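You operate a simulated robot arm through the tools that you are given. There is no shell and no other tool.

Carry out the task below with a simulated robot arm. There is one attempt and no reset: what you move stays moved.

Task
Shut and latch the cold room, cool it on high fan and reset its alarm.
Fine: press reset once the display shows 5 C or less, then fan back on low.

Only the result counts: the job must be done as asked and must still hold three seconds after the hand-in. Knocking over, shifting, dropping, spilling or breaking anything else fails it.

Robot
A 7-joint arm with a two-finger parallel gripper, fixed in place. Base frame: the origin is at the foot of the arm, x ahead of it, y to its left, z up. Units: m, rad, N and s.
With the tool pointing down near the work surface it reaches from about 0.26 to 0.72 m from the base axis. Its first joint turns from -2.897 to 2.897 rad. Payload 3.43 kg.
Tool frame: the origin (TCP) lies between the finger pads and is the grasp point; the fingertips stand 0.034 m ahead of it; z points along the fingers, y is the line along which they close. The gripper opens to 0.128 m. The fingers are 0.024 m wide and 0.012 m thick; the gripper's body (0.048 by 0.13 m) begins 0.096 m behind the TCP.
Orientation is that of the tool frame in the base frame, as a unit quaternion [x, y, z, w]. With the fingers straight down and closing along the base's y, the tool's x points along the base's -x, its y along +y and its z along -z.

Tools
- The arm moves only by the tool servo_tool. Its argument "plan" is one flat list of numbers, 7 for each row, row after row: the shift along the tool's x, y, z in units of 50 mm (1.0 is 50 mm), then the turn, a rotation vector about the tool's x, y, z in units of 8 degrees (1.0 is 8 degrees), then the closure in counts, from 0 (fully open) to 255 (shut). In form: [dx, dy, dz, wx, wy, wz, hand, dx, dy, dz, wx, wy, wz, hand, ...]. A call has 1 to 20 rows; each row shifts and turns the commanded pose from where the row before left it, along the tool's axes as they then stand. A call with a number of a shift or a turn outside -1 to 1 is refused whole. Rows are played at 5 a second. More than 0.05 m and 0.15 rad between two rows, or a gripper value outside its range, and nothing of the call is played. A pose out of reach is approached as far as the arm can. The call stops where the force on the tool passes 90 N (or 10 N more than at its start, if that is more) or the arm is blocked; 0.2 s more then pass. Each finger travels about 0.108 m/s and halts on what it meets, pressing with about 40 N; the grip force reading is that of the motor and also rises with nothing between the fingers. The clock runs only during rows and for 0.2 s after the last one: add rows that do not move to give the fingers time. It gives the time, the measured TCP pose, the force on the tool (base axes), the opening and the grip force at its end, in the units of the frame above (readings bear some noise), with the torque about the TCP (base axes, N m) and any sound that the robot's microphone picked up.
- Cameras (640 x 400 px; columns grow to the right, rows downward): "scene" is fixed at [0.221, -0.4987, 1.8593]; the picture's right is [0.75, -0.66, 0.00], its down [-0.49, -0.56, -0.67] and it looks along [0.44, 0.51, -0.74] (base axes); focal length 369 px, centre (320, 200). "wrist" rides on the gripper at [0.076, -0.011, -0.16] in the tool frame; the picture's right is [0.15, 0.99, 0.00], its down [-0.88, 0.13, -0.46] and it looks along [-0.45, 0.07, 0.89] (tool axes); focal length 234 px, centre (320, 200). There is no depth. A picture from a camera that has moved, and an enlarged one, comes with that camera's place and axes in the base frame and with its lens.
- capture(camera): a new picture of that camera. It takes no simulated time.
- slide_trunk(by): slides the trunk up (or, below 0, down) by that many m; the arm rides with it, the base frame stays. It gives what a move gives, with no picture.
- close_up(camera, box): a new picture of the part [left, top, right, bottom] of that camera's present view, enlarged. It takes no simulated time.
- close_job(): hands the job in; it is judged then, once.

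Places have to be worked out from the pictures, the camera data and where the tool is seen. Open the gripper and draw the arm clear of the work before you hand the job in, unless the task says otherwise.

The tools are called after "Call:" as a command line: name --argument value ..., lists and objects as JSON in quotes. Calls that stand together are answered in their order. servo_tool: Moves the arm, as the interface text tells. Its arguments: {"type":"object","properties":{"plan":{"type":"array","items":{"type":"number"}}},"required":["plan"]} The other tools are called the same way: slide_trunk (by) slides the trunk up or down; capture (camera) takes a picture; close_up (camera, box) takes an enlarged picture of a part of a camera's view; close_job () hands the job in.

At the start:

```text
time_s: 0.0
eef_pos: [0.3337, -0.0976, 1.5001]
tcp_rot: [0.0, 1.0, -0.001, 0.0]
wrist_force: [-0.9, 0.6, 0.2]
torque: [-0.02, -0.01, 0.04]
finger_gap: 0.128
gripper_force: 0.0
trunk travel left (down, up): [-0.275, 0.049]
```

scene: 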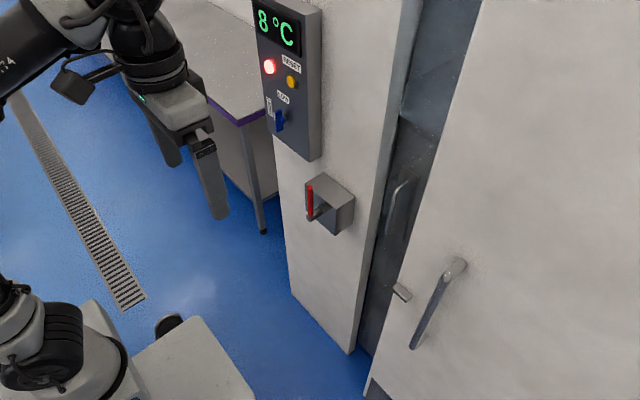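
wrist: 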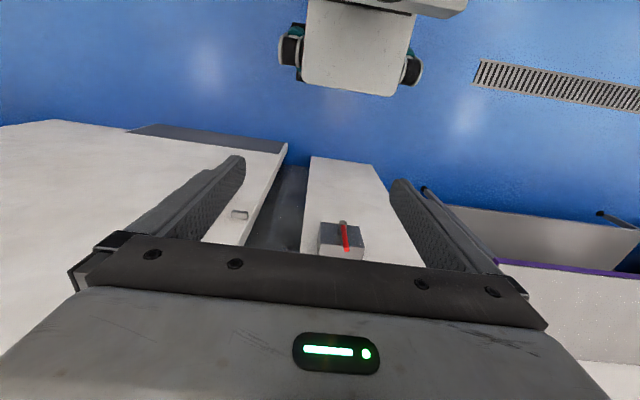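

I start by inspecting the panel, latch and door closely before moving anything.

Call:
close_up --camera "scene" --box '[230, 0, 390, 100]'

Call:
close_up --camera "scene" --box '[230, 60, 390, 160]'

Call:
close_up --camera "scene" --box '[280, 150, 480, 275]'

Call:
close_up --camera "scene" --box '[340, 240, 500, 400]'

Call:
close_up --camera "wrist" --box '[200, 140, 440, 290]'

```text
4.00 times, centred on (310, 50) of scene
camera zoom: at [0.221, -0.4987, 1.8593], right [0.75, -0.66, 0.0], down [-0.49, -0.56, -0.67], along [0.44, 0.51, -0.74], focal length 1475 px, centre (360, 800)
```

zoom: 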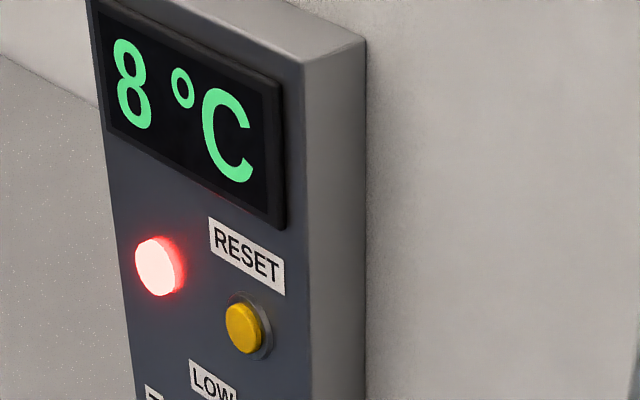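

```text
4.00 times, centred on (310, 110) of scene
camera zoom: at [0.221, -0.4987, 1.8593], right [0.75, -0.66, 0.0], down [-0.49, -0.56, -0.67], along [0.44, 0.51, -0.74], focal length 1475 px, centre (360, 560)
```

zoom: 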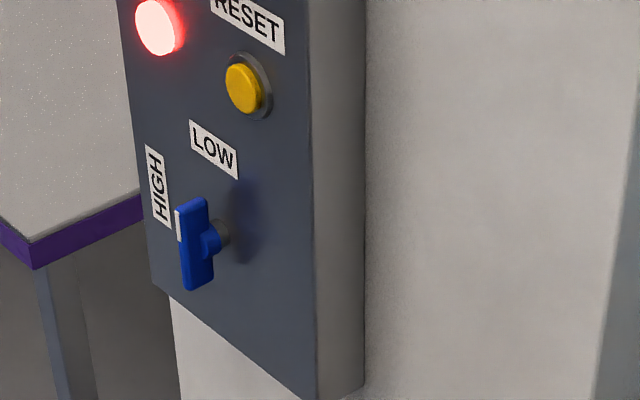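

```text
3.20 times, centred on (380, 212) of scene
camera zoom: at [0.221, -0.4987, 1.8593], right [0.75, -0.66, 0.0], down [-0.49, -0.56, -0.67], along [0.44, 0.51, -0.74], focal length 1180 px, centre (128, 160)
```

zoom: 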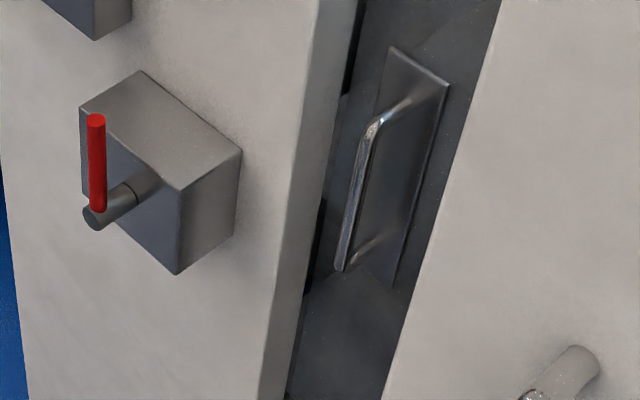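

```text
2.50 times, centred on (420, 320) of scene
camera zoom: at [0.221, -0.4987, 1.8593], right [0.75, -0.66, 0.0], down [-0.49, -0.56, -0.67], along [0.44, 0.51, -0.74], focal length 922 px, centre (70, -100)
```

zoom: 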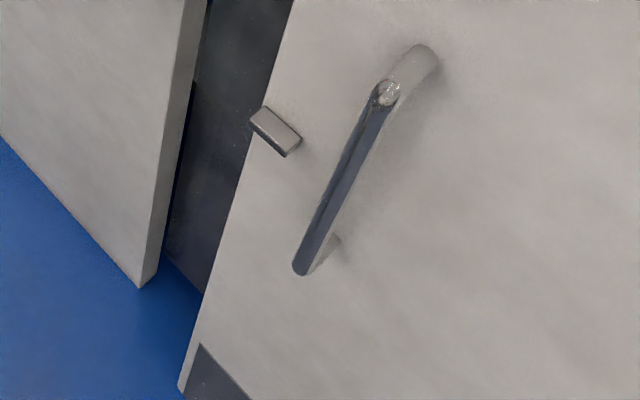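

```text
2.67 times, centred on (320, 215) of wrist
camera zoom: at [0.2572, -0.1081, 1.6599], right [-0.15, 0.99, 0.0], down [0.88, 0.13, 0.46], along [0.45, 0.07, -0.89], focal length 624 px, centre (320, 160)
```

zoom: 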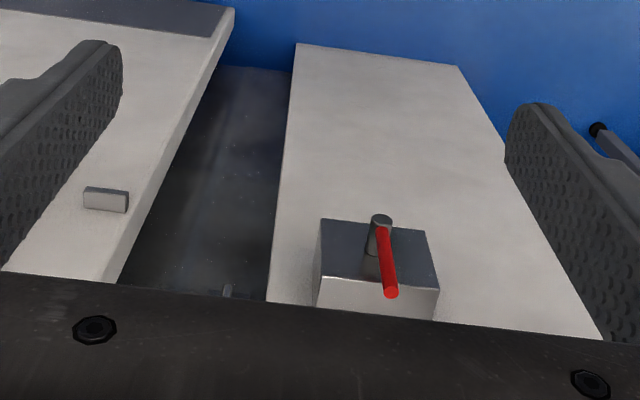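

The wall face appears to be at x≈0.755, the latch lever points up at about (0.64, 0.024, 1.04–1.16), the panel front is at x≈0.71 and the door is offset to -y. I pitch the tool partly forward in place to get a better wrist view of the door and latch.

Call:
servo_tool --plan '[0, 0, 0, 0, -1, 0, 0, 0, 0, 0, 0, -1, 0, 0, 0, 0, 0, 0, -1, 0, 0, 0, 0, 0, 0, -1, 0, 0, 0, 0, 0, 0, -1, 0, 0]'

Call:
capture --camera "wrist"

Call:
capture --camera "scene"

```text
time_s: 0.9
eef_pos: [0.3815, -0.1111, 1.4326]
tcp_rot: [0.008, 0.989, 0.024, 0.145]
wrist_force: [-0.1, 0.1, -0.6]
torque: [-0.03, -0.03, 0.03]
finger_gap: 0.1279
gripper_force: 0.0
trunk travel left (down, up): [-0.275, 0.049]
stopped in row 4: the arm was blocked; the commanded pose is now the measured one
```

```text
taken
camera wrist: at [0.2632, -0.1278, 1.5633], right [-0.13, 0.99, 0.01], down [0.71, 0.09, 0.69], along [0.69, 0.1, -0.72], focal length 234 px, centre (320, 200)
```

wrist: 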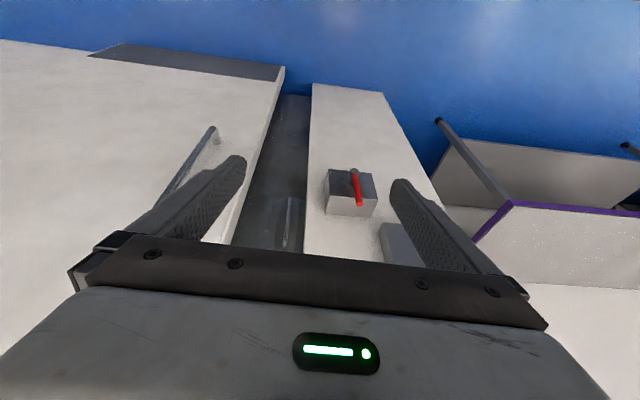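

```text
taken
```

scene: 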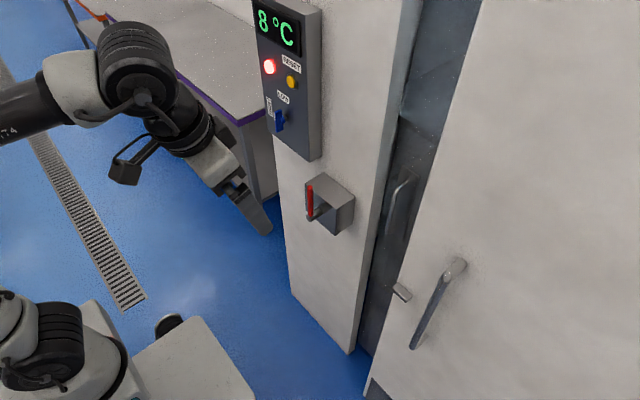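

The pictures put the door as a sliding door in front of the wall (face x≈0.69, handle bar at about x=0.625, y=-0.39, z 0.92–1.27). The arm hit a limit when pitching up so close in, so I move outward and lower first, then continue pitching to horizontal.

Call:
servo_tool --plan '[-0.25, -0.36, 0.83, 0, 0, 0, 0, -0.25, -0.36, 0.83, 0, 0, 0, 0, -0.25, -0.36, 0.83, 0, 0, 0, 0, -0.25, -0.36, 0.83, 0, 0, 0, 0, -0.25, -0.36, 0.83, 0, 0, 0, 0, 0, 0, 0, 0, -1, 0, 0, 0, 0, 0, 0, -1, 0, 0, 0, 0, 0, 0, -1, 0, 0, 0, 0, 0, 0, -1, 0, 0]'

Call:
capture --camera "wrist"

Call:
capture --camera "scene"

```text
time_s: 2.9
eef_pos: [0.4982, -0.1927, 1.2493]
tcp_rot: [0.013, 0.91, 0.02, 0.413]
wrist_force: [0.2, -0.8, -0.7]
torque: [0.01, 0.04, -0.03]
finger_gap: 0.1279
gripper_force: 0.0
trunk travel left (down, up): [-0.275, 0.049]
```

```text
taken
camera wrist: at [0.3291, -0.2043, 1.2967], right [-0.09, 0.99, -0.06], down [0.24, 0.08, 0.97], along [0.97, 0.07, -0.24], focal length 234 px, centre (320, 200)
```

wrist: 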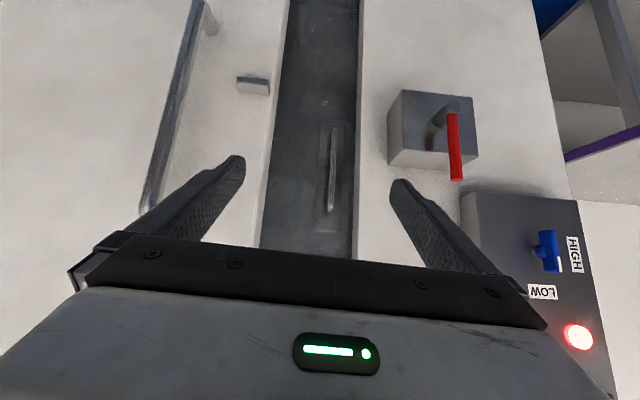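

```text
taken
```

scene: 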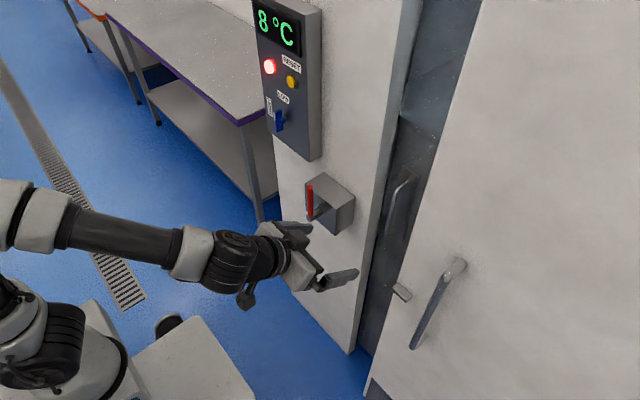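

This wrist view (upside-down) shows everything well. I enlarge the latch, tongue and the gap to understand how they meet.

Call:
close_up --camera "wrist" --box '[220, 50, 500, 225]'

Call:
close_up --camera "wrist" --box '[120, 0, 280, 100]'

Call:
close_up --camera "wrist" --box '[440, 180, 640, 380]'

```text
2.29 times, centred on (360, 138) of wrist
camera zoom: at [0.3291, -0.2043, 1.2967], right [-0.09, 0.99, -0.06], down [0.24, 0.08, 0.97], along [0.97, 0.07, -0.24], focal length 535 px, centre (229, 343)
```

zoom: 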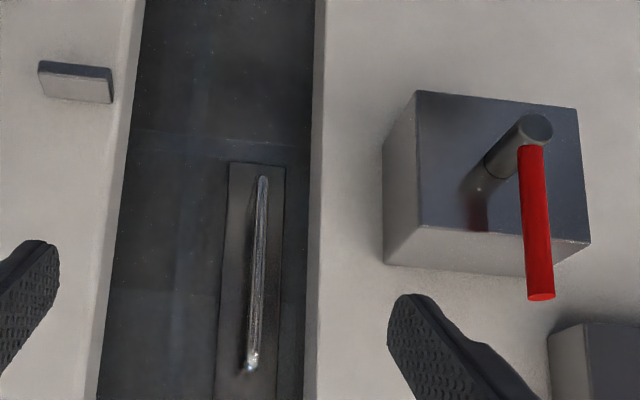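

```text
4.00 times, centred on (200, 50) of wrist
camera zoom: at [0.3291, -0.2043, 1.2967], right [-0.09, 0.99, -0.06], down [0.24, 0.08, 0.97], along [0.97, 0.07, -0.24], focal length 937 px, centre (800, 800)
```

zoom: 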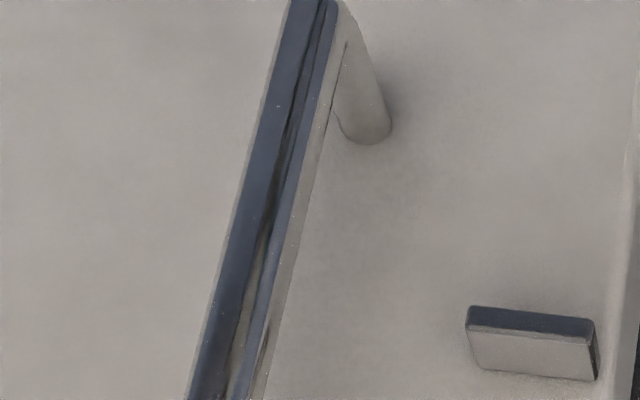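

```text
2.00 times, centred on (540, 280) of wrist
camera zoom: at [0.3291, -0.2043, 1.2967], right [-0.09, 0.99, -0.06], down [0.24, 0.08, 0.97], along [0.97, 0.07, -0.24], focal length 468 px, centre (-120, 40)
```

zoom: 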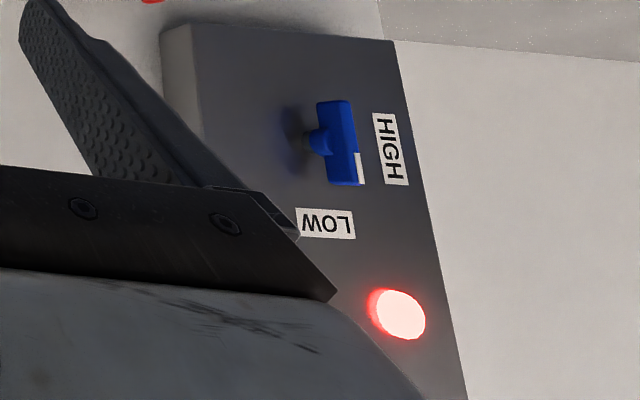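

The tongue is a small plate on the door at about (0.66, -0.30, 1.035), level with the latch shaft. I finish pitching to horizontal, and go to a stand-off in front of the door handle at y≈-0.39, z≈1.08.

Call:
servo_tool --plan '[0, 0, 0, 0.18, 0, -0.29, 0, 0, 0, 0, 0, -1, 0, 0, 0, 0, 0, 0, -1, 0, 0, 0, 0, 0, 0, -1, 0, 0, 0, 0, 0, 0, -1, 0, 0, 0, 0, 0, 0, -1, 0, 0, 0, 0, 0, 0, -0.15, 0, 0, 0.567, -0.657, 0, 0, 0, 0, 0, 0.567, -0.657, 0, 0, 0, 0, 0, 0.567, -0.657, 0, 0, 0, 0, 0, 0.567, -0.657, 0, 0, 0, 0, 0, 0.567, -0.657, 0, 0, 0, 0, 0, 0.567, -0.657, 0, 0, 0, 0, 0]'

Call:
capture --camera "wrist"

Call:
capture --camera "scene"

```text
time_s: 5.7
eef_pos: [0.4981, -0.3884, 1.0808]
tcp_rot: [0.0, 0.707, 0.001, 0.708]
wrist_force: [-0.1, 0.0, 0.5]
torque: [0.02, 0.02, 0.02]
finger_gap: 0.1282
gripper_force: 0.0
trunk travel left (down, up): [-0.275, 0.049]
```

```text
taken
camera wrist: at [0.3391, -0.3998, 1.0046], right [0.0, 0.99, -0.15], down [-0.46, 0.13, 0.88], along [0.89, 0.07, 0.45], focal length 234 px, centre (320, 200)
```

wrist: 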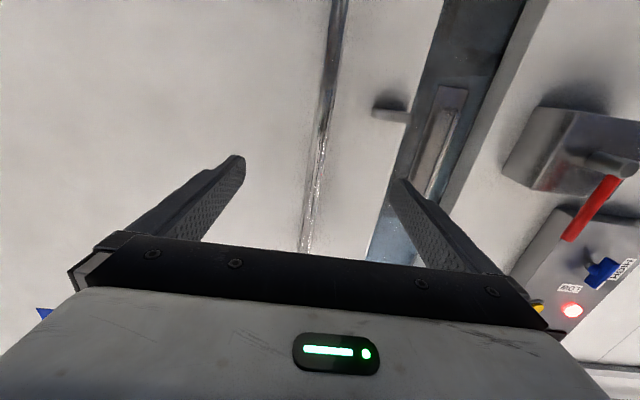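

```text
taken
```

scene: 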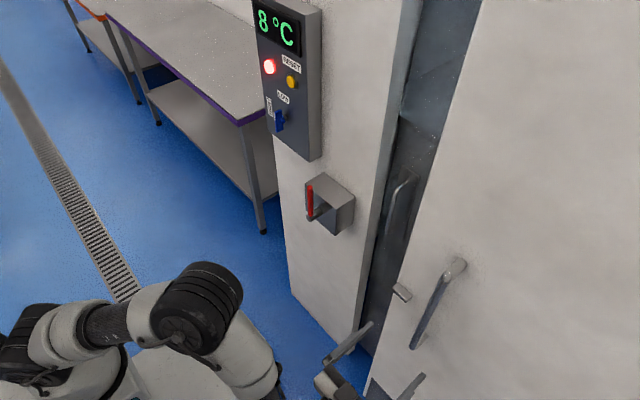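

The tool is horizontal and the bar is centred between the open fingers (bar at x≈0.625, y≈-0.39). I advance so the fingers straddle the bar and close on it.

Call:
servo_tool --plan '[0, 0, 0.5, 0, 0, 0, 0, 0, 0, 0.5, 0, 0, 0, 0, 0, 0, 0.5, 0, 0, 0, 0, 0, 0, 0.5, 0, 0, 0, 0, 0, 0, 0.5, 0, 0, 0, 0]'

Call:
capture --camera "wrist"

Call:
capture --camera "scene"

```text
time_s: 6.9
eef_pos: [0.6246, -0.3876, 1.0786]
tcp_rot: [-0.001, 0.707, 0.002, 0.707]
wrist_force: [-0.3, 0.0, -0.3]
torque: [0.0, 0.03, 0.04]
finger_gap: 0.1281
gripper_force: 0.0
trunk travel left (down, up): [-0.275, 0.049]
```

```text
taken
camera wrist: at [0.4657, -0.4008, 1.0034], right [0.0, 0.99, -0.15], down [-0.46, 0.13, 0.88], along [0.89, 0.07, 0.45], focal length 234 px, centre (320, 200)
```

wrist: 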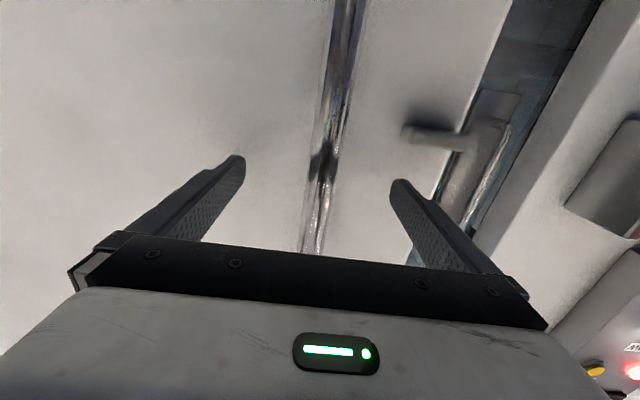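

```text
taken
```

scene: 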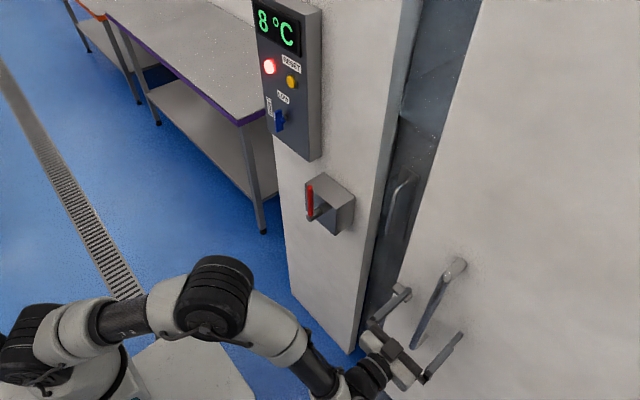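

The bar runs between the fingers at the grasp point and no contact has been made. I close the gripper on the bar.

Call:
servo_tool --plan '[0, 0, 0, 0, 0, 0, 255, 0, 0, 0, 0, 0, 0, 255, 0, 0, 0, 0, 0, 0, 255, 0, 0, 0, 0, 0, 0, 255]'

Call:
capture --camera "wrist"

```text
time_s: 7.9
eef_pos: [0.6243, -0.3901, 1.0787]
tcp_rot: [-0.002, 0.707, 0.002, 0.707]
wrist_force: [2.7, -3.7, 0.0]
torque: [-0.06, 0.16, -0.04]
finger_gap: 0.0218
gripper_force: 44.8
trunk travel left (down, up): [-0.275, 0.049]
```

```text
taken
camera wrist: at [0.4656, -0.4014, 1.0035], right [0.0, 0.99, -0.15], down [-0.46, 0.13, 0.88], along [0.89, 0.07, 0.45], focal length 234 px, centre (320, 200)
```

wrist: 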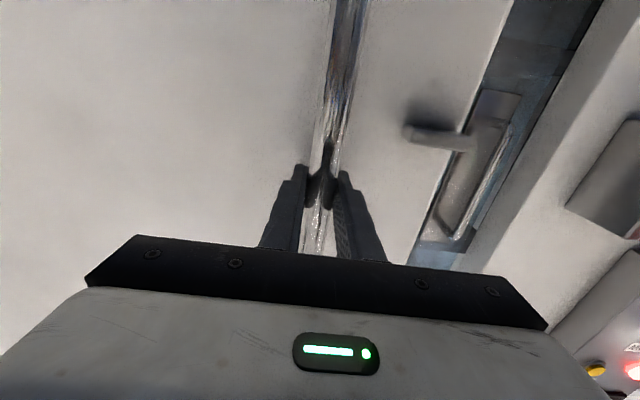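

The bar is gripped (gap 22 mm). I slide it a little toward +y to learn how the door moves.

Call:
servo_tool --plan '[0, 0.3, 0, 0, 0, 0, 255, 0, 0.3, 0, 0, 0, 0, 255, 0, 0.3, 0, 0, 0, 0, 255]'

Call:
capture --camera "scene"

```text
time_s: 8.7
eef_pos: [0.6236, -0.3418, 1.0786]
tcp_rot: [-0.001, 0.707, 0.001, 0.708]
wrist_force: [-8.2, 1.2, 2.7]
torque: [0.0, -0.27, 0.34]
finger_gap: 0.0219
gripper_force: 44.8
trunk travel left (down, up): [-0.275, 0.049]
```

```text
taken
```

scene: 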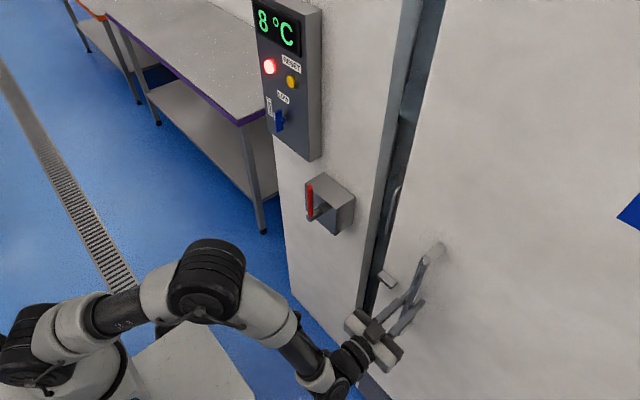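

It slides freely along +y (48 mm so far). I keep sliding, watching the force.

Call:
servo_tool --plan '[0, 0.4, 0, 0, 0, 0, 255, 0, 0.4, 0, 0, 0, 0, 255, 0, 0.4, 0, 0, 0, 0, 255, 0, 0.4, 0, 0, 0, 0, 255, 0, 0, 0, 0, 0, 0, 255]'

Call:
capture --camera "scene"

Call:
capture --camera "wrist"

```text
time_s: 9.9
eef_pos: [0.6252, -0.2581, 1.0789]
tcp_rot: [-0.003, 0.706, 0.004, 0.708]
wrist_force: [-9.3, 9.4, 4.0]
torque: [-0.25, -0.15, 0.36]
finger_gap: 0.0216
gripper_force: 45.3
trunk travel left (down, up): [-0.275, 0.049]
```

```text
taken
```

scene: 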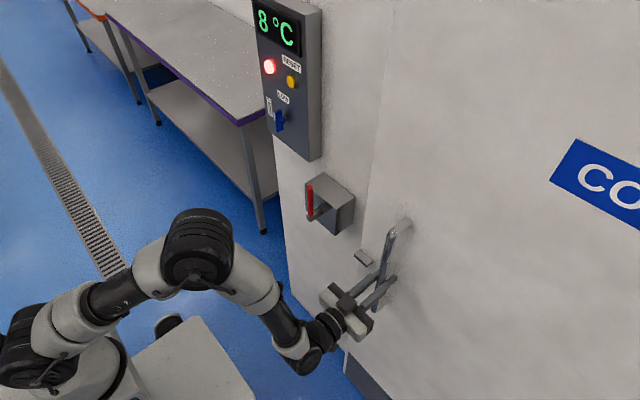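

```text
taken
camera wrist: at [0.4662, -0.2712, 1.0031], right [-0.01, 0.99, -0.14], down [-0.46, 0.12, 0.88], along [0.89, 0.08, 0.45], focal length 234 px, centre (320, 200)
```

wrist: 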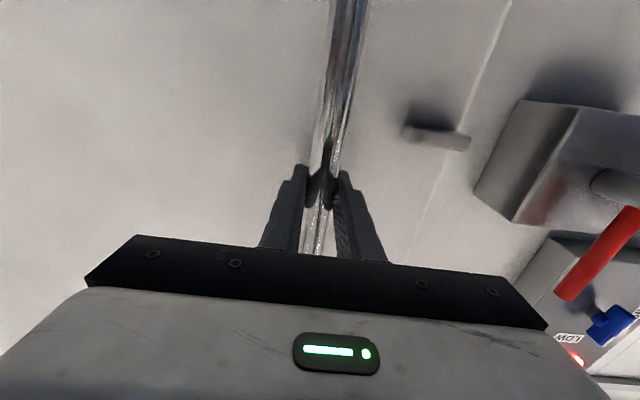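

The door has moved 132 mm with no clear stop yet. I check the edge closely.

Call:
close_up --camera "scene" --box '[280, 140, 480, 265]'

Call:
close_up --camera "wrist" --box '[380, 0, 640, 220]'

```text
3.20 times, centred on (380, 202) of scene
camera zoom: at [0.221, -0.4987, 1.8593], right [0.75, -0.66, 0.0], down [-0.49, -0.56, -0.67], along [0.44, 0.51, -0.74], focal length 1180 px, centre (128, 192)
```

zoom: 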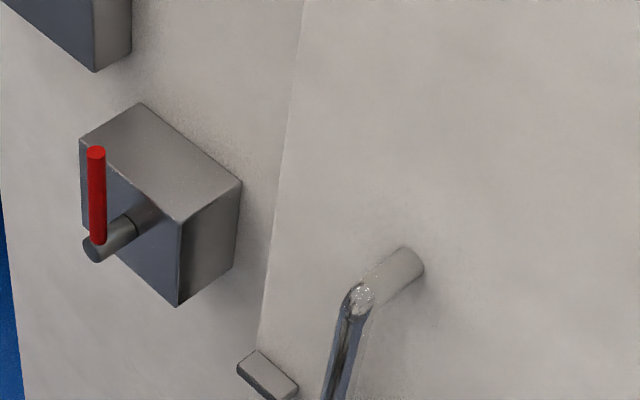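

```text
1.82 times, centred on (510, 110) of wrist
camera zoom: at [0.4662, -0.2712, 1.0031], right [-0.01, 0.99, -0.14], down [-0.46, 0.12, 0.88], along [0.89, 0.08, 0.45], focal length 426 px, centre (-26, 364)
```

zoom: 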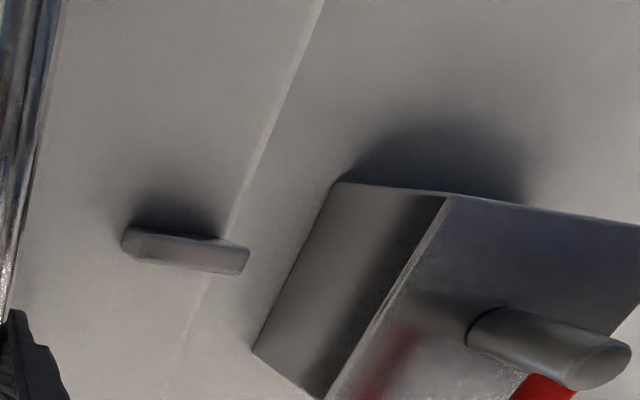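

The door edge is still short of the latch box. I keep sliding in small steps until it meets a stop.

Call:
servo_tool --plan '[0, 0.25, 0, 0, 0, 0, 255, 0, 0.25, 0, 0, 0, 0, 255, 0, 0.25, 0, 0, 0, 0, 255, 0, 0, 0, 0, 0, 0, 255]'

Call:
close_up --camera "scene" --box '[280, 140, 480, 265]'

```text
time_s: 10.9
eef_pos: [0.6254, -0.2255, 1.0791]
tcp_rot: [0.0, 0.708, 0.003, 0.707]
wrist_force: [3.6, 3.8, -1.4]
torque: [0.05, -0.51, 0.37]
finger_gap: 0.0219
gripper_force: 44.8
trunk travel left (down, up): [-0.275, 0.049]
```

```text
3.20 times, centred on (380, 202) of scene
camera zoom: at [0.221, -0.4987, 1.8593], right [0.75, -0.66, 0.0], down [-0.49, -0.56, -0.67], along [0.44, 0.51, -0.74], focal length 1180 px, centre (128, 192)
```

zoom: 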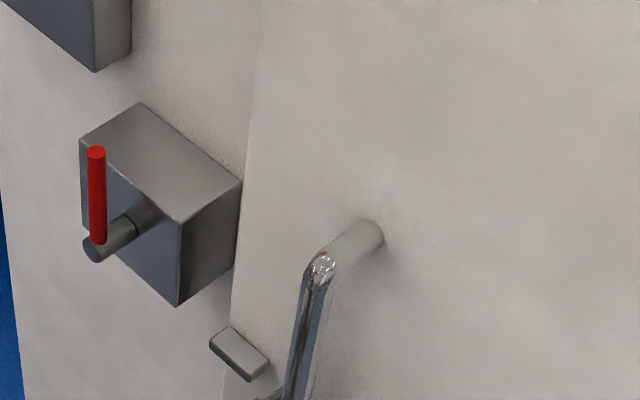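

Still moving freely, no stop yet. I continue in small steps.

Call:
servo_tool --plan '[0, 0.25, 0, 0, 0, 0, 255, 0, 0.25, 0, 0, 0, 0, 255, 0, 0, 0, 0, 0, 0, 255]'

Call:
close_up --camera "scene" --box '[280, 140, 480, 265]'

```text
time_s: 11.7
eef_pos: [0.6234, -0.1985, 1.0792]
tcp_rot: [-0.001, 0.707, 0.002, 0.707]
wrist_force: [0.7, 8.2, -2.5]
torque: [0.09, -0.08, 0.35]
finger_gap: 0.0217
gripper_force: 43.8
trunk travel left (down, up): [-0.275, 0.049]
```

```text
3.20 times, centred on (380, 202) of scene
camera zoom: at [0.221, -0.4987, 1.8593], right [0.75, -0.66, 0.0], down [-0.49, -0.56, -0.67], along [0.44, 0.51, -0.74], focal length 1180 px, centre (128, 192)
```

zoom: 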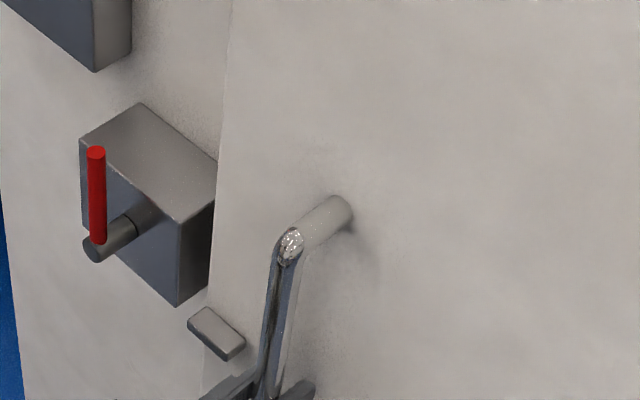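

The tongue approaches the latch box. I continue with smaller steps.

Call:
servo_tool --plan '[0, 0.15, 0, 0, 0, 0, 255, 0, 0.15, 0, 0, 0, 0, 255, 0, 0, 0, 0, 0, 0, 255]'

Call:
close_up --camera "scene" --box '[280, 140, 480, 265]'

Call:
capture --camera "wrist"

```text
time_s: 12.5
eef_pos: [0.6233, -0.1824, 1.0782]
tcp_rot: [-0.003, 0.707, 0.004, 0.707]
wrist_force: [-1.4, 9.3, -1.8]
torque: [-0.13, -0.44, 0.37]
finger_gap: 0.0217
gripper_force: 45.2
trunk travel left (down, up): [-0.275, 0.049]
```

```text
3.20 times, centred on (380, 202) of scene
camera zoom: at [0.221, -0.4987, 1.8593], right [0.75, -0.66, 0.0], down [-0.49, -0.56, -0.67], along [0.44, 0.51, -0.74], focal length 1180 px, centre (128, 192)
```

zoom: 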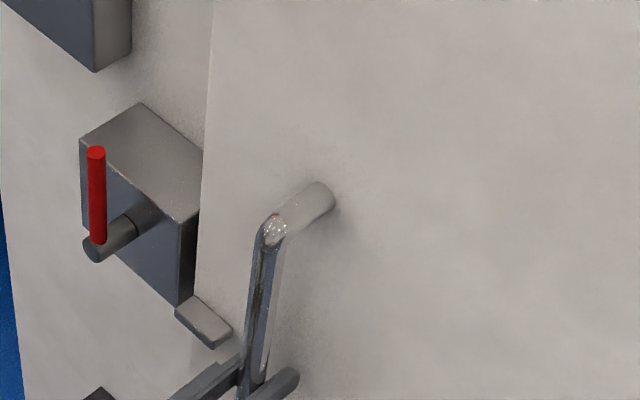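

```text
taken
camera wrist: at [0.4649, -0.1945, 1.0034], right [-0.01, 0.99, -0.14], down [-0.46, 0.12, 0.88], along [0.89, 0.07, 0.45], focal length 234 px, centre (320, 200)
```

wrist: 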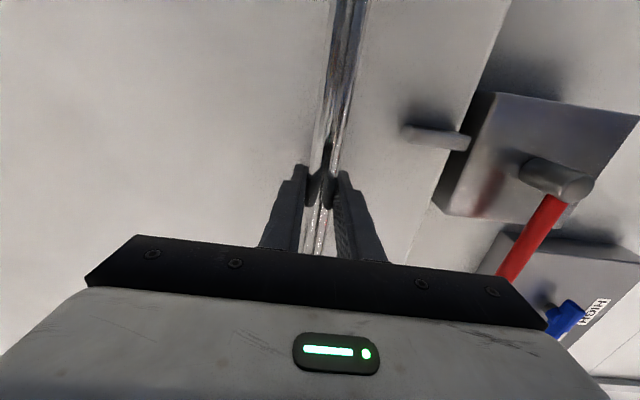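

Still no end stop (force about 9 N, just friction). I continue a few more millimetres at a time.

Call:
servo_tool --plan '[0, 0.1, 0, 0, 0, 0, 255, 0, 0.1, 0, 0, 0, 0, 255, 0, 0, 0, 0, 0, 0, 255]'

Call:
close_up --camera "scene" --box '[280, 140, 480, 265]'

```text
time_s: 13.3
eef_pos: [0.6235, -0.1754, 1.0803]
tcp_rot: [-0.001, 0.707, 0.003, 0.707]
wrist_force: [1.0, 2.6, 0.1]
torque: [-0.24, 0.27, -0.19]
finger_gap: 0.0217
gripper_force: 44.7
trunk travel left (down, up): [-0.275, 0.049]
```

```text
3.20 times, centred on (380, 202) of scene
camera zoom: at [0.221, -0.4987, 1.8593], right [0.75, -0.66, 0.0], down [-0.49, -0.56, -0.67], along [0.44, 0.51, -0.74], focal length 1180 px, centre (128, 192)
```

zoom: 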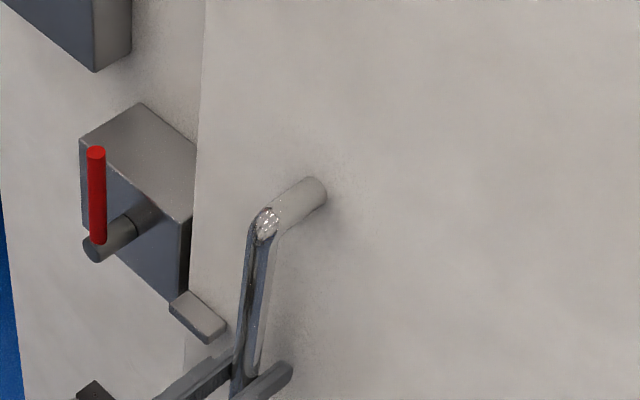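

Call:
servo_tool --plan '[0, 0.1, 0, 0, 0, 0, 255, 0, 0.1, 0, 0, 0, 0, 255, 0, 0, 0, 0, 0, 0, 255]'

Call:
close_up --camera "scene" --box '[280, 140, 480, 265]'

Call:
close_up --camera "wrist" --box '[380, 60, 640, 260]'

```text
time_s: 14.1
eef_pos: [0.6218, -0.1707, 1.0794]
tcp_rot: [0.002, 0.707, -0.001, 0.707]
wrist_force: [7.0, -15.5, -1.1]
torque: [-0.14, 0.28, -0.24]
finger_gap: 0.0216
gripper_force: 44.6
trunk travel left (down, up): [-0.275, 0.049]
```

```text
3.20 times, centred on (380, 202) of scene
camera zoom: at [0.221, -0.4987, 1.8593], right [0.75, -0.66, 0.0], down [-0.49, -0.56, -0.67], along [0.44, 0.51, -0.74], focal length 1180 px, centre (128, 192)
```

zoom: 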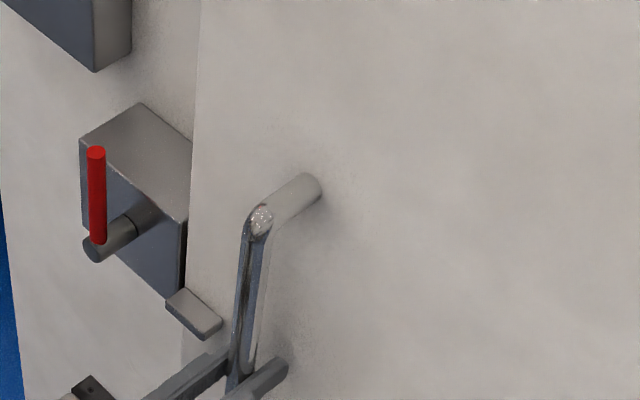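

```text
2.00 times, centred on (510, 160) of wrist
camera zoom: at [0.4643, -0.1808, 1.0036], right [0.0, 0.99, -0.15], down [-0.46, 0.13, 0.88], along [0.89, 0.06, 0.45], focal length 468 px, centre (-60, 280)
```

zoom: 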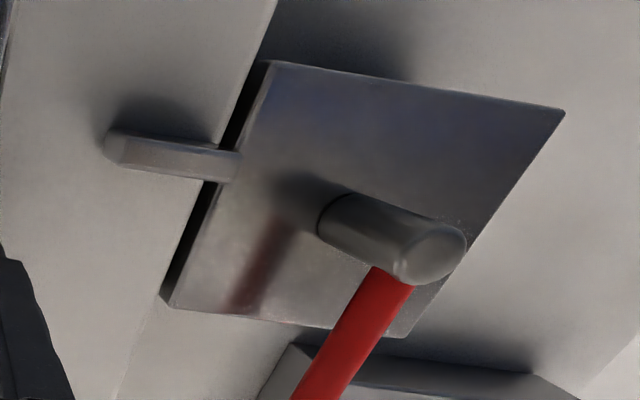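

The y-force reversed to -15.5 N, so the end stop is being met at handle y≈-0.171. I push slightly more to seat it and confirm.

Call:
servo_tool --plan '[0, 0.1, 0, 0, 0, 0, 255, 0, 0.1, 0, 0, 0, 0, 255, 0, 0, 0, 0, 0, 0, 255, 0, 0, 0, 0, 0, 0, 255]'

Call:
close_up --camera "scene" --box '[230, 0, 430, 125]'

```text
time_s: 15.1
eef_pos: [0.6226, -0.17, 1.0798]
tcp_rot: [0.007, 0.707, -0.007, 0.707]
wrist_force: [27.1, -49.6, 0.4]
torque: [0.12, 0.86, 0.09]
finger_gap: 0.0217
gripper_force: 45.2
trunk travel left (down, up): [-0.275, 0.049]
```

```text
3.20 times, centred on (330, 62) of scene
camera zoom: at [0.221, -0.4987, 1.8593], right [0.75, -0.66, 0.0], down [-0.49, -0.56, -0.67], along [0.44, 0.51, -0.74], focal length 1180 px, centre (288, 640)
```

zoom: 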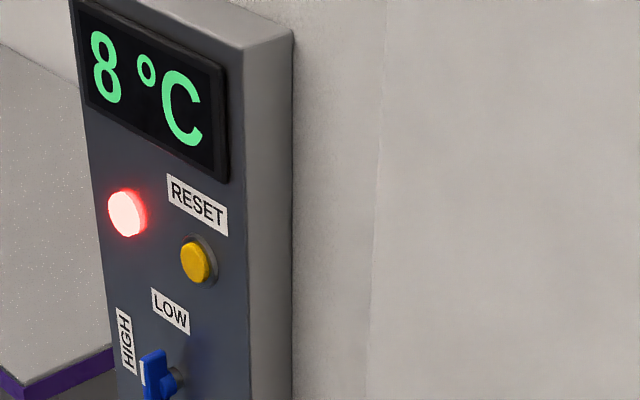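

The door is firmly against its stop (50 N, no motion), so it's shut. I relax the push, open the fingers and retreat straight back.

Call:
servo_tool --plan '[0, -0.26, 0, 0, 0, 0, 255, 0, 0, 0, 0, 0, 0, 120, 0, 0, 0, 0, 0, 0, 0, 0, 0, 0, 0, 0, 0, 0, 0, 0, 0, 0, 0, 0, 0, 0, 0, -0.6, 0, 0, 0, 0, 0, 0, -0.8, 0, 0, 0, 0, 0, 0, -0.8, 0, 0, 0, 0, 0, 0, -0.8, 0, 0, 0, 0]'

Call:
capture --camera "scene"

Call:
capture --camera "wrist"

```text
time_s: 17.1
eef_pos: [0.4731, -0.1691, 1.0778]
tcp_rot: [-0.001, 0.707, 0.001, 0.707]
wrist_force: [0.1, 0.0, -1.0]
torque: [0.01, 0.01, 0.0]
finger_gap: 0.128
gripper_force: 0.0
trunk travel left (down, up): [-0.275, 0.049]
```

```text
taken
```

scene: 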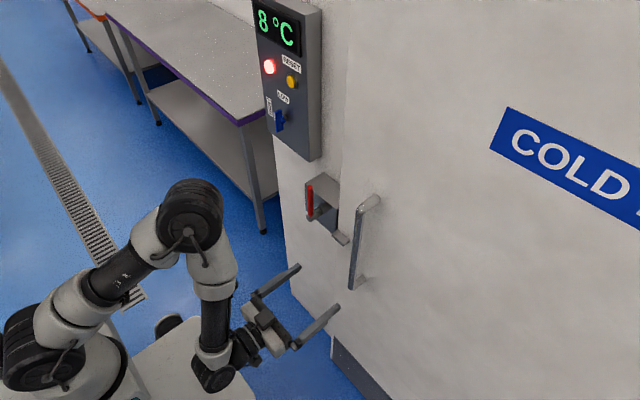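

```text
taken
camera wrist: at [0.3138, -0.1809, 1.0017], right [0.0, 0.99, -0.15], down [-0.46, 0.13, 0.88], along [0.89, 0.07, 0.45], focal length 234 px, centre (320, 200)
```

wrist: 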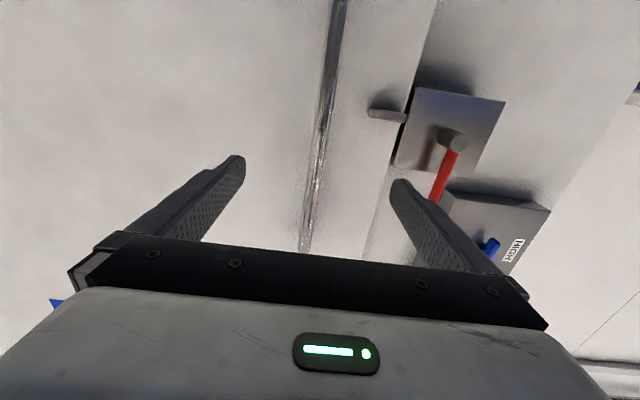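

Door is shut and the arm is clear. I zoom in on the lever to locate it precisely before turning it.

Call:
close_up --camera "wrist" --box '[350, 70, 550, 220]'

Call:
close_up --camera "scene" --box '[290, 160, 386, 256]'

```text
2.67 times, centred on (450, 145) of wrist
camera zoom: at [0.3138, -0.1809, 1.0017], right [0.0, 0.99, -0.15], down [-0.46, 0.13, 0.88], along [0.89, 0.07, 0.45], focal length 624 px, centre (-27, 347)
```

zoom: 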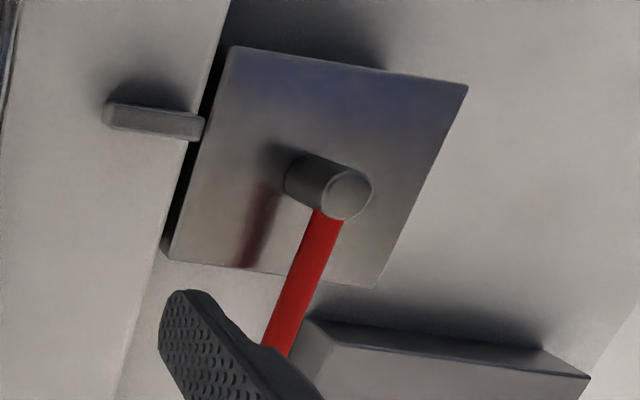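

```text
4.17 times, centred on (338, 208) of scene
camera zoom: at [0.221, -0.4987, 1.8593], right [0.75, -0.66, 0.0], down [-0.49, -0.56, -0.67], along [0.44, 0.51, -0.74], focal length 1536 px, centre (245, 167)
```

zoom: 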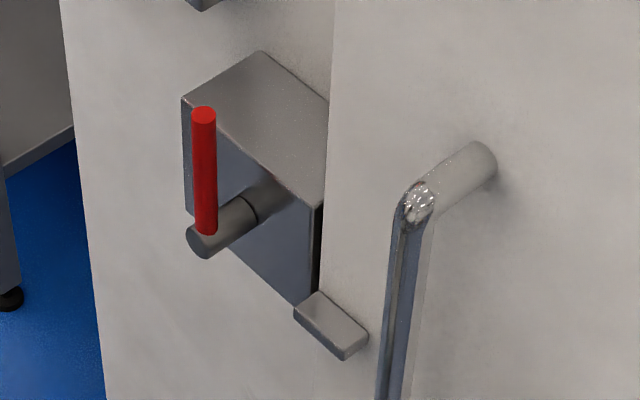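

The shaft axis is at about (y=0.022, z=1.049), lever at x≈0.645 reaching up to z≈1.17; the tongue now sits in front of the box's edge at y≈-0.08, z≈1.025. I close the fingers and bring them to the +y side of the lever near its upper end.

Call:
servo_tool --plan '[-0.193, 0.863, 0.09, 0, 0, 0, 255, -0.193, 0.863, 0.09, 0, 0, 0, 255, -0.193, 0.863, 0.09, 0, 0, 0, 255, -0.193, 0.863, 0.09, 0, 0, 0, 255, -0.193, 0.863, 0.09, 0, 0, 0, 255, -0.193, 0.863, 0.09, 0, 0, 0, 255, 0, 0, 0, 0, 0, 0, 255, 0, 0, 0, 0, 0, 0, 255]'

Call:
capture --camera "wrist"

Call:
capture --camera "scene"

```text
time_s: 18.9
eef_pos: [0.5224, -0.072, 1.1397]
tcp_rot: [-0.005, 0.708, 0.009, 0.706]
wrist_force: [-0.2, -0.6, 0.2]
torque: [0.01, -0.05, -0.02]
finger_gap: 0.0003
gripper_force: 32.9
out of reach, approached as far as the arm can: row 2, 3, 4, 5, 6
trunk travel left (down, up): [-0.275, 0.049]
```

```text
taken
camera wrist: at [0.3635, -0.087, 1.0646], right [-0.02, 0.99, -0.14], down [-0.46, 0.12, 0.88], along [0.89, 0.08, 0.45], focal length 234 px, centre (320, 200)
```

wrist: 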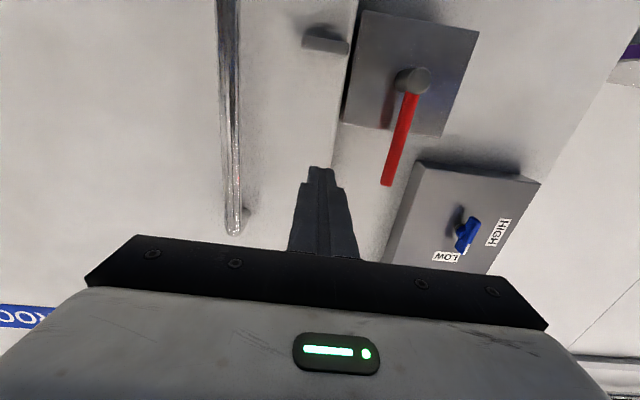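

```text
taken
```

scene: 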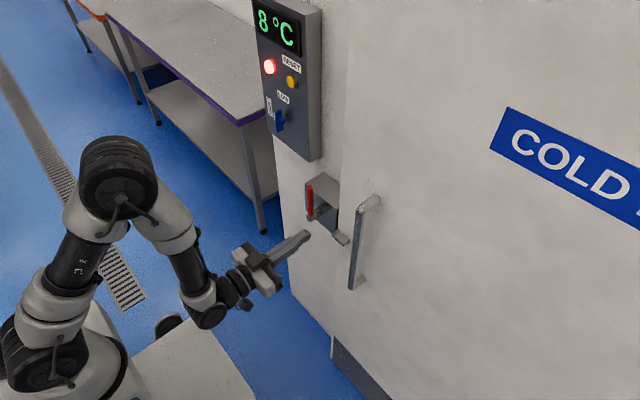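

The stand-off at x=0.5 is too close in for the arm there (it stopped at y=-0.072). I move outward in x first, keeping the fingertips short of the shaft end (x≈0.636), and see where it goes.

Call:
servo_tool --plan '[0, 0, 0.4, 0, 0, 0, 255, 0, 0, 0.4, 0, 0, 0, 255, 0, 0, 0.3, 0, 0, 0, 255, 0, 0, 0, 0, 0, 0, 255]'

```text
time_s: 19.9
eef_pos: [0.5736, -0.0893, 1.1438]
tcp_rot: [-0.002, 0.708, 0.003, 0.707]
wrist_force: [0.2, -0.7, 0.0]
torque: [-0.02, -0.02, -0.03]
finger_gap: 0.0
gripper_force: 32.8
out of reach, approached as far as the arm can: row 1, 2, 3
trunk travel left (down, up): [-0.275, 0.049]
```

The arm still reports being limited. I look at the arm's posture to understand the limit.

Call:
capture --camera "scene"

Call:
close_up --camera "scene" --box '[0, 120, 360, 400]'

```text
taken
```

scene: 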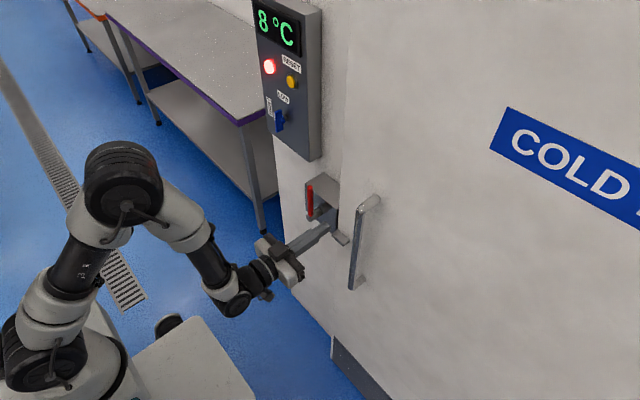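

```text
1.43 times, centred on (180, 260) of scene
camera zoom: at [0.221, -0.4987, 1.8593], right [0.75, -0.66, 0.0], down [-0.49, -0.56, -0.67], along [0.44, 0.51, -0.74], focal length 527 px, centre (520, 114)
```

zoom: 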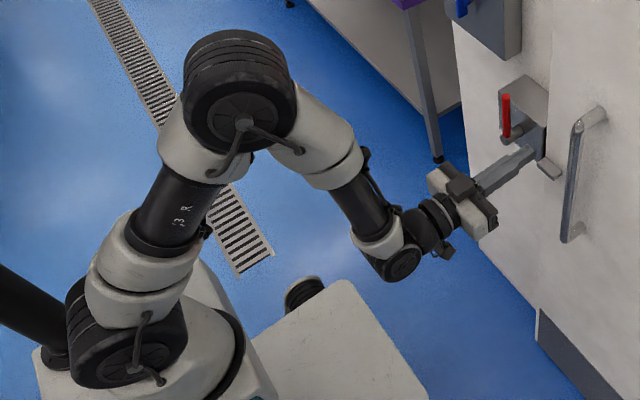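

I probe with a small +y step to see whether the commanded pose follows or some joint limit blocks it.

Call:
servo_tool --plan '[0, 0, 0, 0, 0, 0, 255, 0, 0, 0, 0, 0, 0, 255]'

Call:
servo_tool --plan '[0, 0.3, 0, 0, 0, 0, 255, 0, 0, 0, 0, 0, 0, 255]'

```text
time_s: 20.5
eef_pos: [0.574, -0.0882, 1.1435]
tcp_rot: [-0.003, 0.707, 0.003, 0.707]
wrist_force: [-1.0, 0.4, -0.5]
torque: [0.02, 0.0, -0.01]
finger_gap: 0.0001
gripper_force: 33.6
trunk travel left (down, up): [-0.275, 0.049]
```

```text
time_s: 21.1
eef_pos: [0.57, -0.0871, 1.1455]
tcp_rot: [-0.003, 0.708, 0.005, 0.707]
wrist_force: [-0.1, 0.3, -0.5]
torque: [-0.02, 0.01, 0.0]
finger_gap: 0.0
gripper_force: 33.1
out of reach, approached as far as the arm can: row 1
trunk travel left (down, up): [-0.275, 0.049]
```

+y is blocked by a joint limit (most likely the wrist bend with a high elbow). Lowering the trunk lowers the elbow relative to the target, so I back off slightly, slide it down 0.12 m and test again.

Call:
servo_tool --plan '[0, 0, -0.3, 0, 0, 0, 255, 0, 0, 0, 0, 0, 0, 255]'

Call:
slide_trunk --by -0.12

```text
time_s: 21.7
eef_pos: [0.5556, -0.0869, 1.1464]
tcp_rot: [-0.001, 0.707, 0.002, 0.707]
wrist_force: [-0.3, -0.8, -0.4]
torque: [0.0, -0.01, 0.0]
finger_gap: 0.0
gripper_force: 32.9
trunk travel left (down, up): [-0.275, 0.049]
```

```text
time_s: 23.2
eef_pos: [0.5551, -0.087, 1.0257]
tcp_rot: [-0.002, 0.707, 0.002, 0.707]
wrist_force: [-0.9, 0.1, 0.2]
torque: [0.02, 0.03, 0.0]
finger_gap: 0.0
gripper_force: 32.9
trunk travel left (down, up): [-0.155, 0.169]
```

Now I raise the tool back up by 0.11 m and test moving in +y again.

Call:
servo_tool --plan '[-0.7, 0, 0, 0, 0, 0, 255, -0.7, 0, 0, 0, 0, 0, 255, -0.8, 0, 0, 0, 0, 0, 255, 0, 0.4, 0, 0, 0, 0, 255, 0, 0.4, 0, 0, 0, 0, 255, 0, 0, 0, 0, 0, 0, 255]'

Call:
capture --camera "scene"

```text
time_s: 24.6
eef_pos: [0.555, -0.0676, 1.1363]
tcp_rot: [-0.001, 0.707, 0.003, 0.707]
wrist_force: [-0.4, 0.0, 0.0]
torque: [0.01, -0.02, -0.03]
finger_gap: 0.0002
gripper_force: 32.9
out of reach, approached as far as the arm can: row 5
trunk travel left (down, up): [-0.155, 0.169]
```

```text
taken
```

scene: 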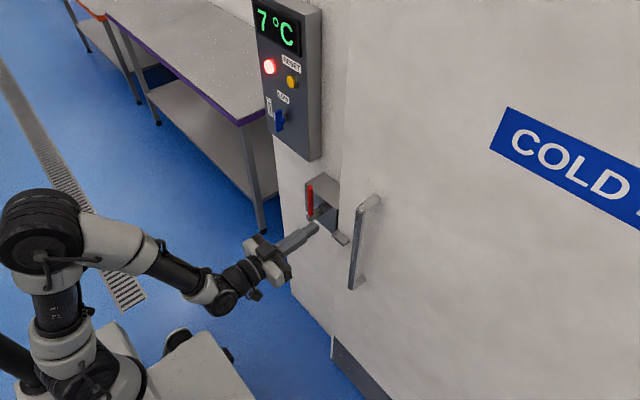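

The display has already dropped to 7 °C. +y is still limited, so I test whether the hand roll (last joint) is the limiting one by rolling a little each way.

Call:
servo_tool --plan '[0, 0, 0, 0, 0, 1, 255, 0, 0, 0, 0, 0, 0, 255]'

Call:
servo_tool --plan '[0, 0, 0, 0, 0, -1, 255, 0, 0, 0, 0, 0, -1, 255, 0, 0, 0, 0, 0, 0, 255]'

```text
time_s: 25.2
eef_pos: [0.5546, -0.0667, 1.1366]
tcp_rot: [0.048, 0.706, 0.052, 0.705]
wrist_force: [-0.2, 0.6, 0.3]
torque: [0.0, 0.01, -0.01]
finger_gap: 0.0
gripper_force: 33.2
trunk travel left (down, up): [-0.155, 0.169]
```

```text
time_s: 26.0
eef_pos: [0.5554, -0.0663, 1.1375]
tcp_rot: [-0.052, 0.705, -0.047, 0.706]
wrist_force: [0.1, -0.2, -0.5]
torque: [0.01, -0.01, -0.03]
finger_gap: 0.0001
gripper_force: 33.4
trunk travel left (down, up): [-0.155, 0.169]
```

Roll is free both ways. I test +y from here, and then yaw, to find what frees the motion.

Call:
servo_tool --plan '[0, 0.2, 0, 0, 0, 0, 255, 0, 0, 0, 0, 0, 0, 255]'

Call:
servo_tool --plan '[0, 0, 0, 0, 0, 1, 255, 0, 0, 0, 0, 0, 1, 255, 0, 0.2, 0, 0, 0, 0, 255, 0, 0, 0, 0, 0, 0, 255]'

```text
time_s: 26.6
eef_pos: [0.5547, -0.0619, 1.1366]
tcp_rot: [-0.054, 0.706, -0.044, 0.705]
wrist_force: [0.7, -0.4, 0.3]
torque: [0.01, 0.02, -0.01]
finger_gap: 0.0001
gripper_force: 32.9
out of reach, approached as far as the arm can: row 1
trunk travel left (down, up): [-0.155, 0.169]
```

```text
time_s: 27.6
eef_pos: [0.555, -0.0616, 1.1362]
tcp_rot: [0.048, 0.706, 0.052, 0.705]
wrist_force: [0.3, 0.7, 0.4]
torque: [-0.03, -0.01, -0.03]
finger_gap: 0.0002
gripper_force: 32.9
out of reach, approached as far as the arm can: row 3
trunk travel left (down, up): [-0.155, 0.169]
```

Roll isn't the limiter. I level the roll and try yawing the tool toward +y while moving.

Call:
servo_tool --plan '[0, 0, 0, 0, 0, -1, 255, 0, 0, 0, -1, 0, 0, 255, 0, 0, 0, 0, 0, 0, 255]'

Call:
servo_tool --plan '[0, 0.3, 0, 0, 0, 0, 255, 0, 0, 0, 0, 0, 0, 255]'

```text
time_s: 28.4
eef_pos: [0.5545, -0.0619, 1.1374]
tcp_rot: [-0.051, 0.705, 0.052, 0.705]
wrist_force: [0.6, -0.3, 0.0]
torque: [-0.03, 0.02, 0.0]
finger_gap: 0.0001
gripper_force: 33.1
trunk travel left (down, up): [-0.155, 0.169]
```

```text
time_s: 29.0
eef_pos: [0.5517, -0.0488, 1.1366]
tcp_rot: [-0.05, 0.705, 0.052, 0.705]
wrist_force: [0.6, -0.6, -1.0]
torque: [0.01, 0.0, 0.01]
finger_gap: 0.0
gripper_force: 32.9
trunk travel left (down, up): [-0.155, 0.169]
```

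Yawing the tool to the left frees the motion (it looks like a wrist-roll joint limit that needs ≥~13° of yaw left of the arm's azimuth). I yaw another 8° left and move to a stand-off on the +y side of the lever, staying short of the shaft end.

Call:
servo_tool --plan '[0, 0, 0, -1, 0, 0, 255, 0, 0.781, 0.39, 0, 0, 0, 255, 0, 0.781, 0.39, 0, 0, 0, 255, 0, 0.781, 0.39, 0, 0, 0, 255, 0, 0, 0, 0, 0, 0, 255]'

Call:
capture --camera "scene"

Call:
capture --camera "wrist"

```text
time_s: 30.2
eef_pos: [0.5743, 0.082, 1.1371]
tcp_rot: [-0.1, 0.7, 0.101, 0.7]
wrist_force: [0.0, -0.1, 0.0]
torque: [0.02, 0.02, -0.01]
finger_gap: 0.0
gripper_force: 33.2
trunk travel left (down, up): [-0.155, 0.169]
```

```text
taken
```

scene: 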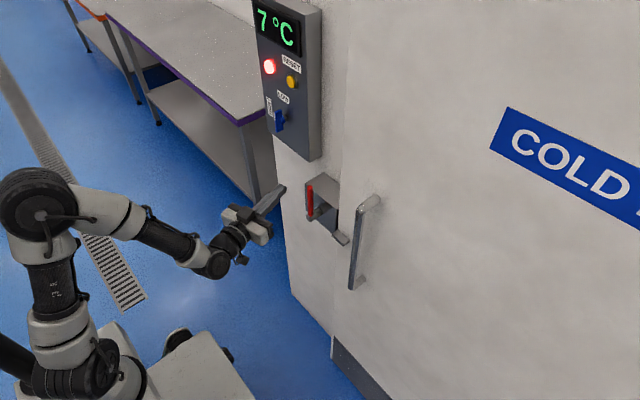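

```text
taken
camera wrist: at [0.4251, 0.027, 1.0634], right [-0.28, 0.95, -0.15], down [-0.47, 0.0, 0.88], along [0.84, 0.31, 0.45], focal length 234 px, centre (320, 200)
```

wrist: 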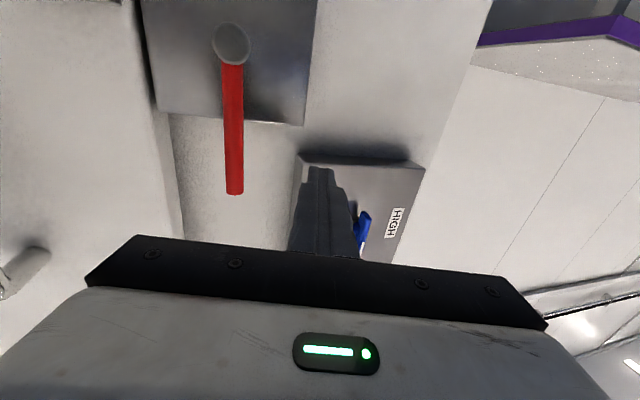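

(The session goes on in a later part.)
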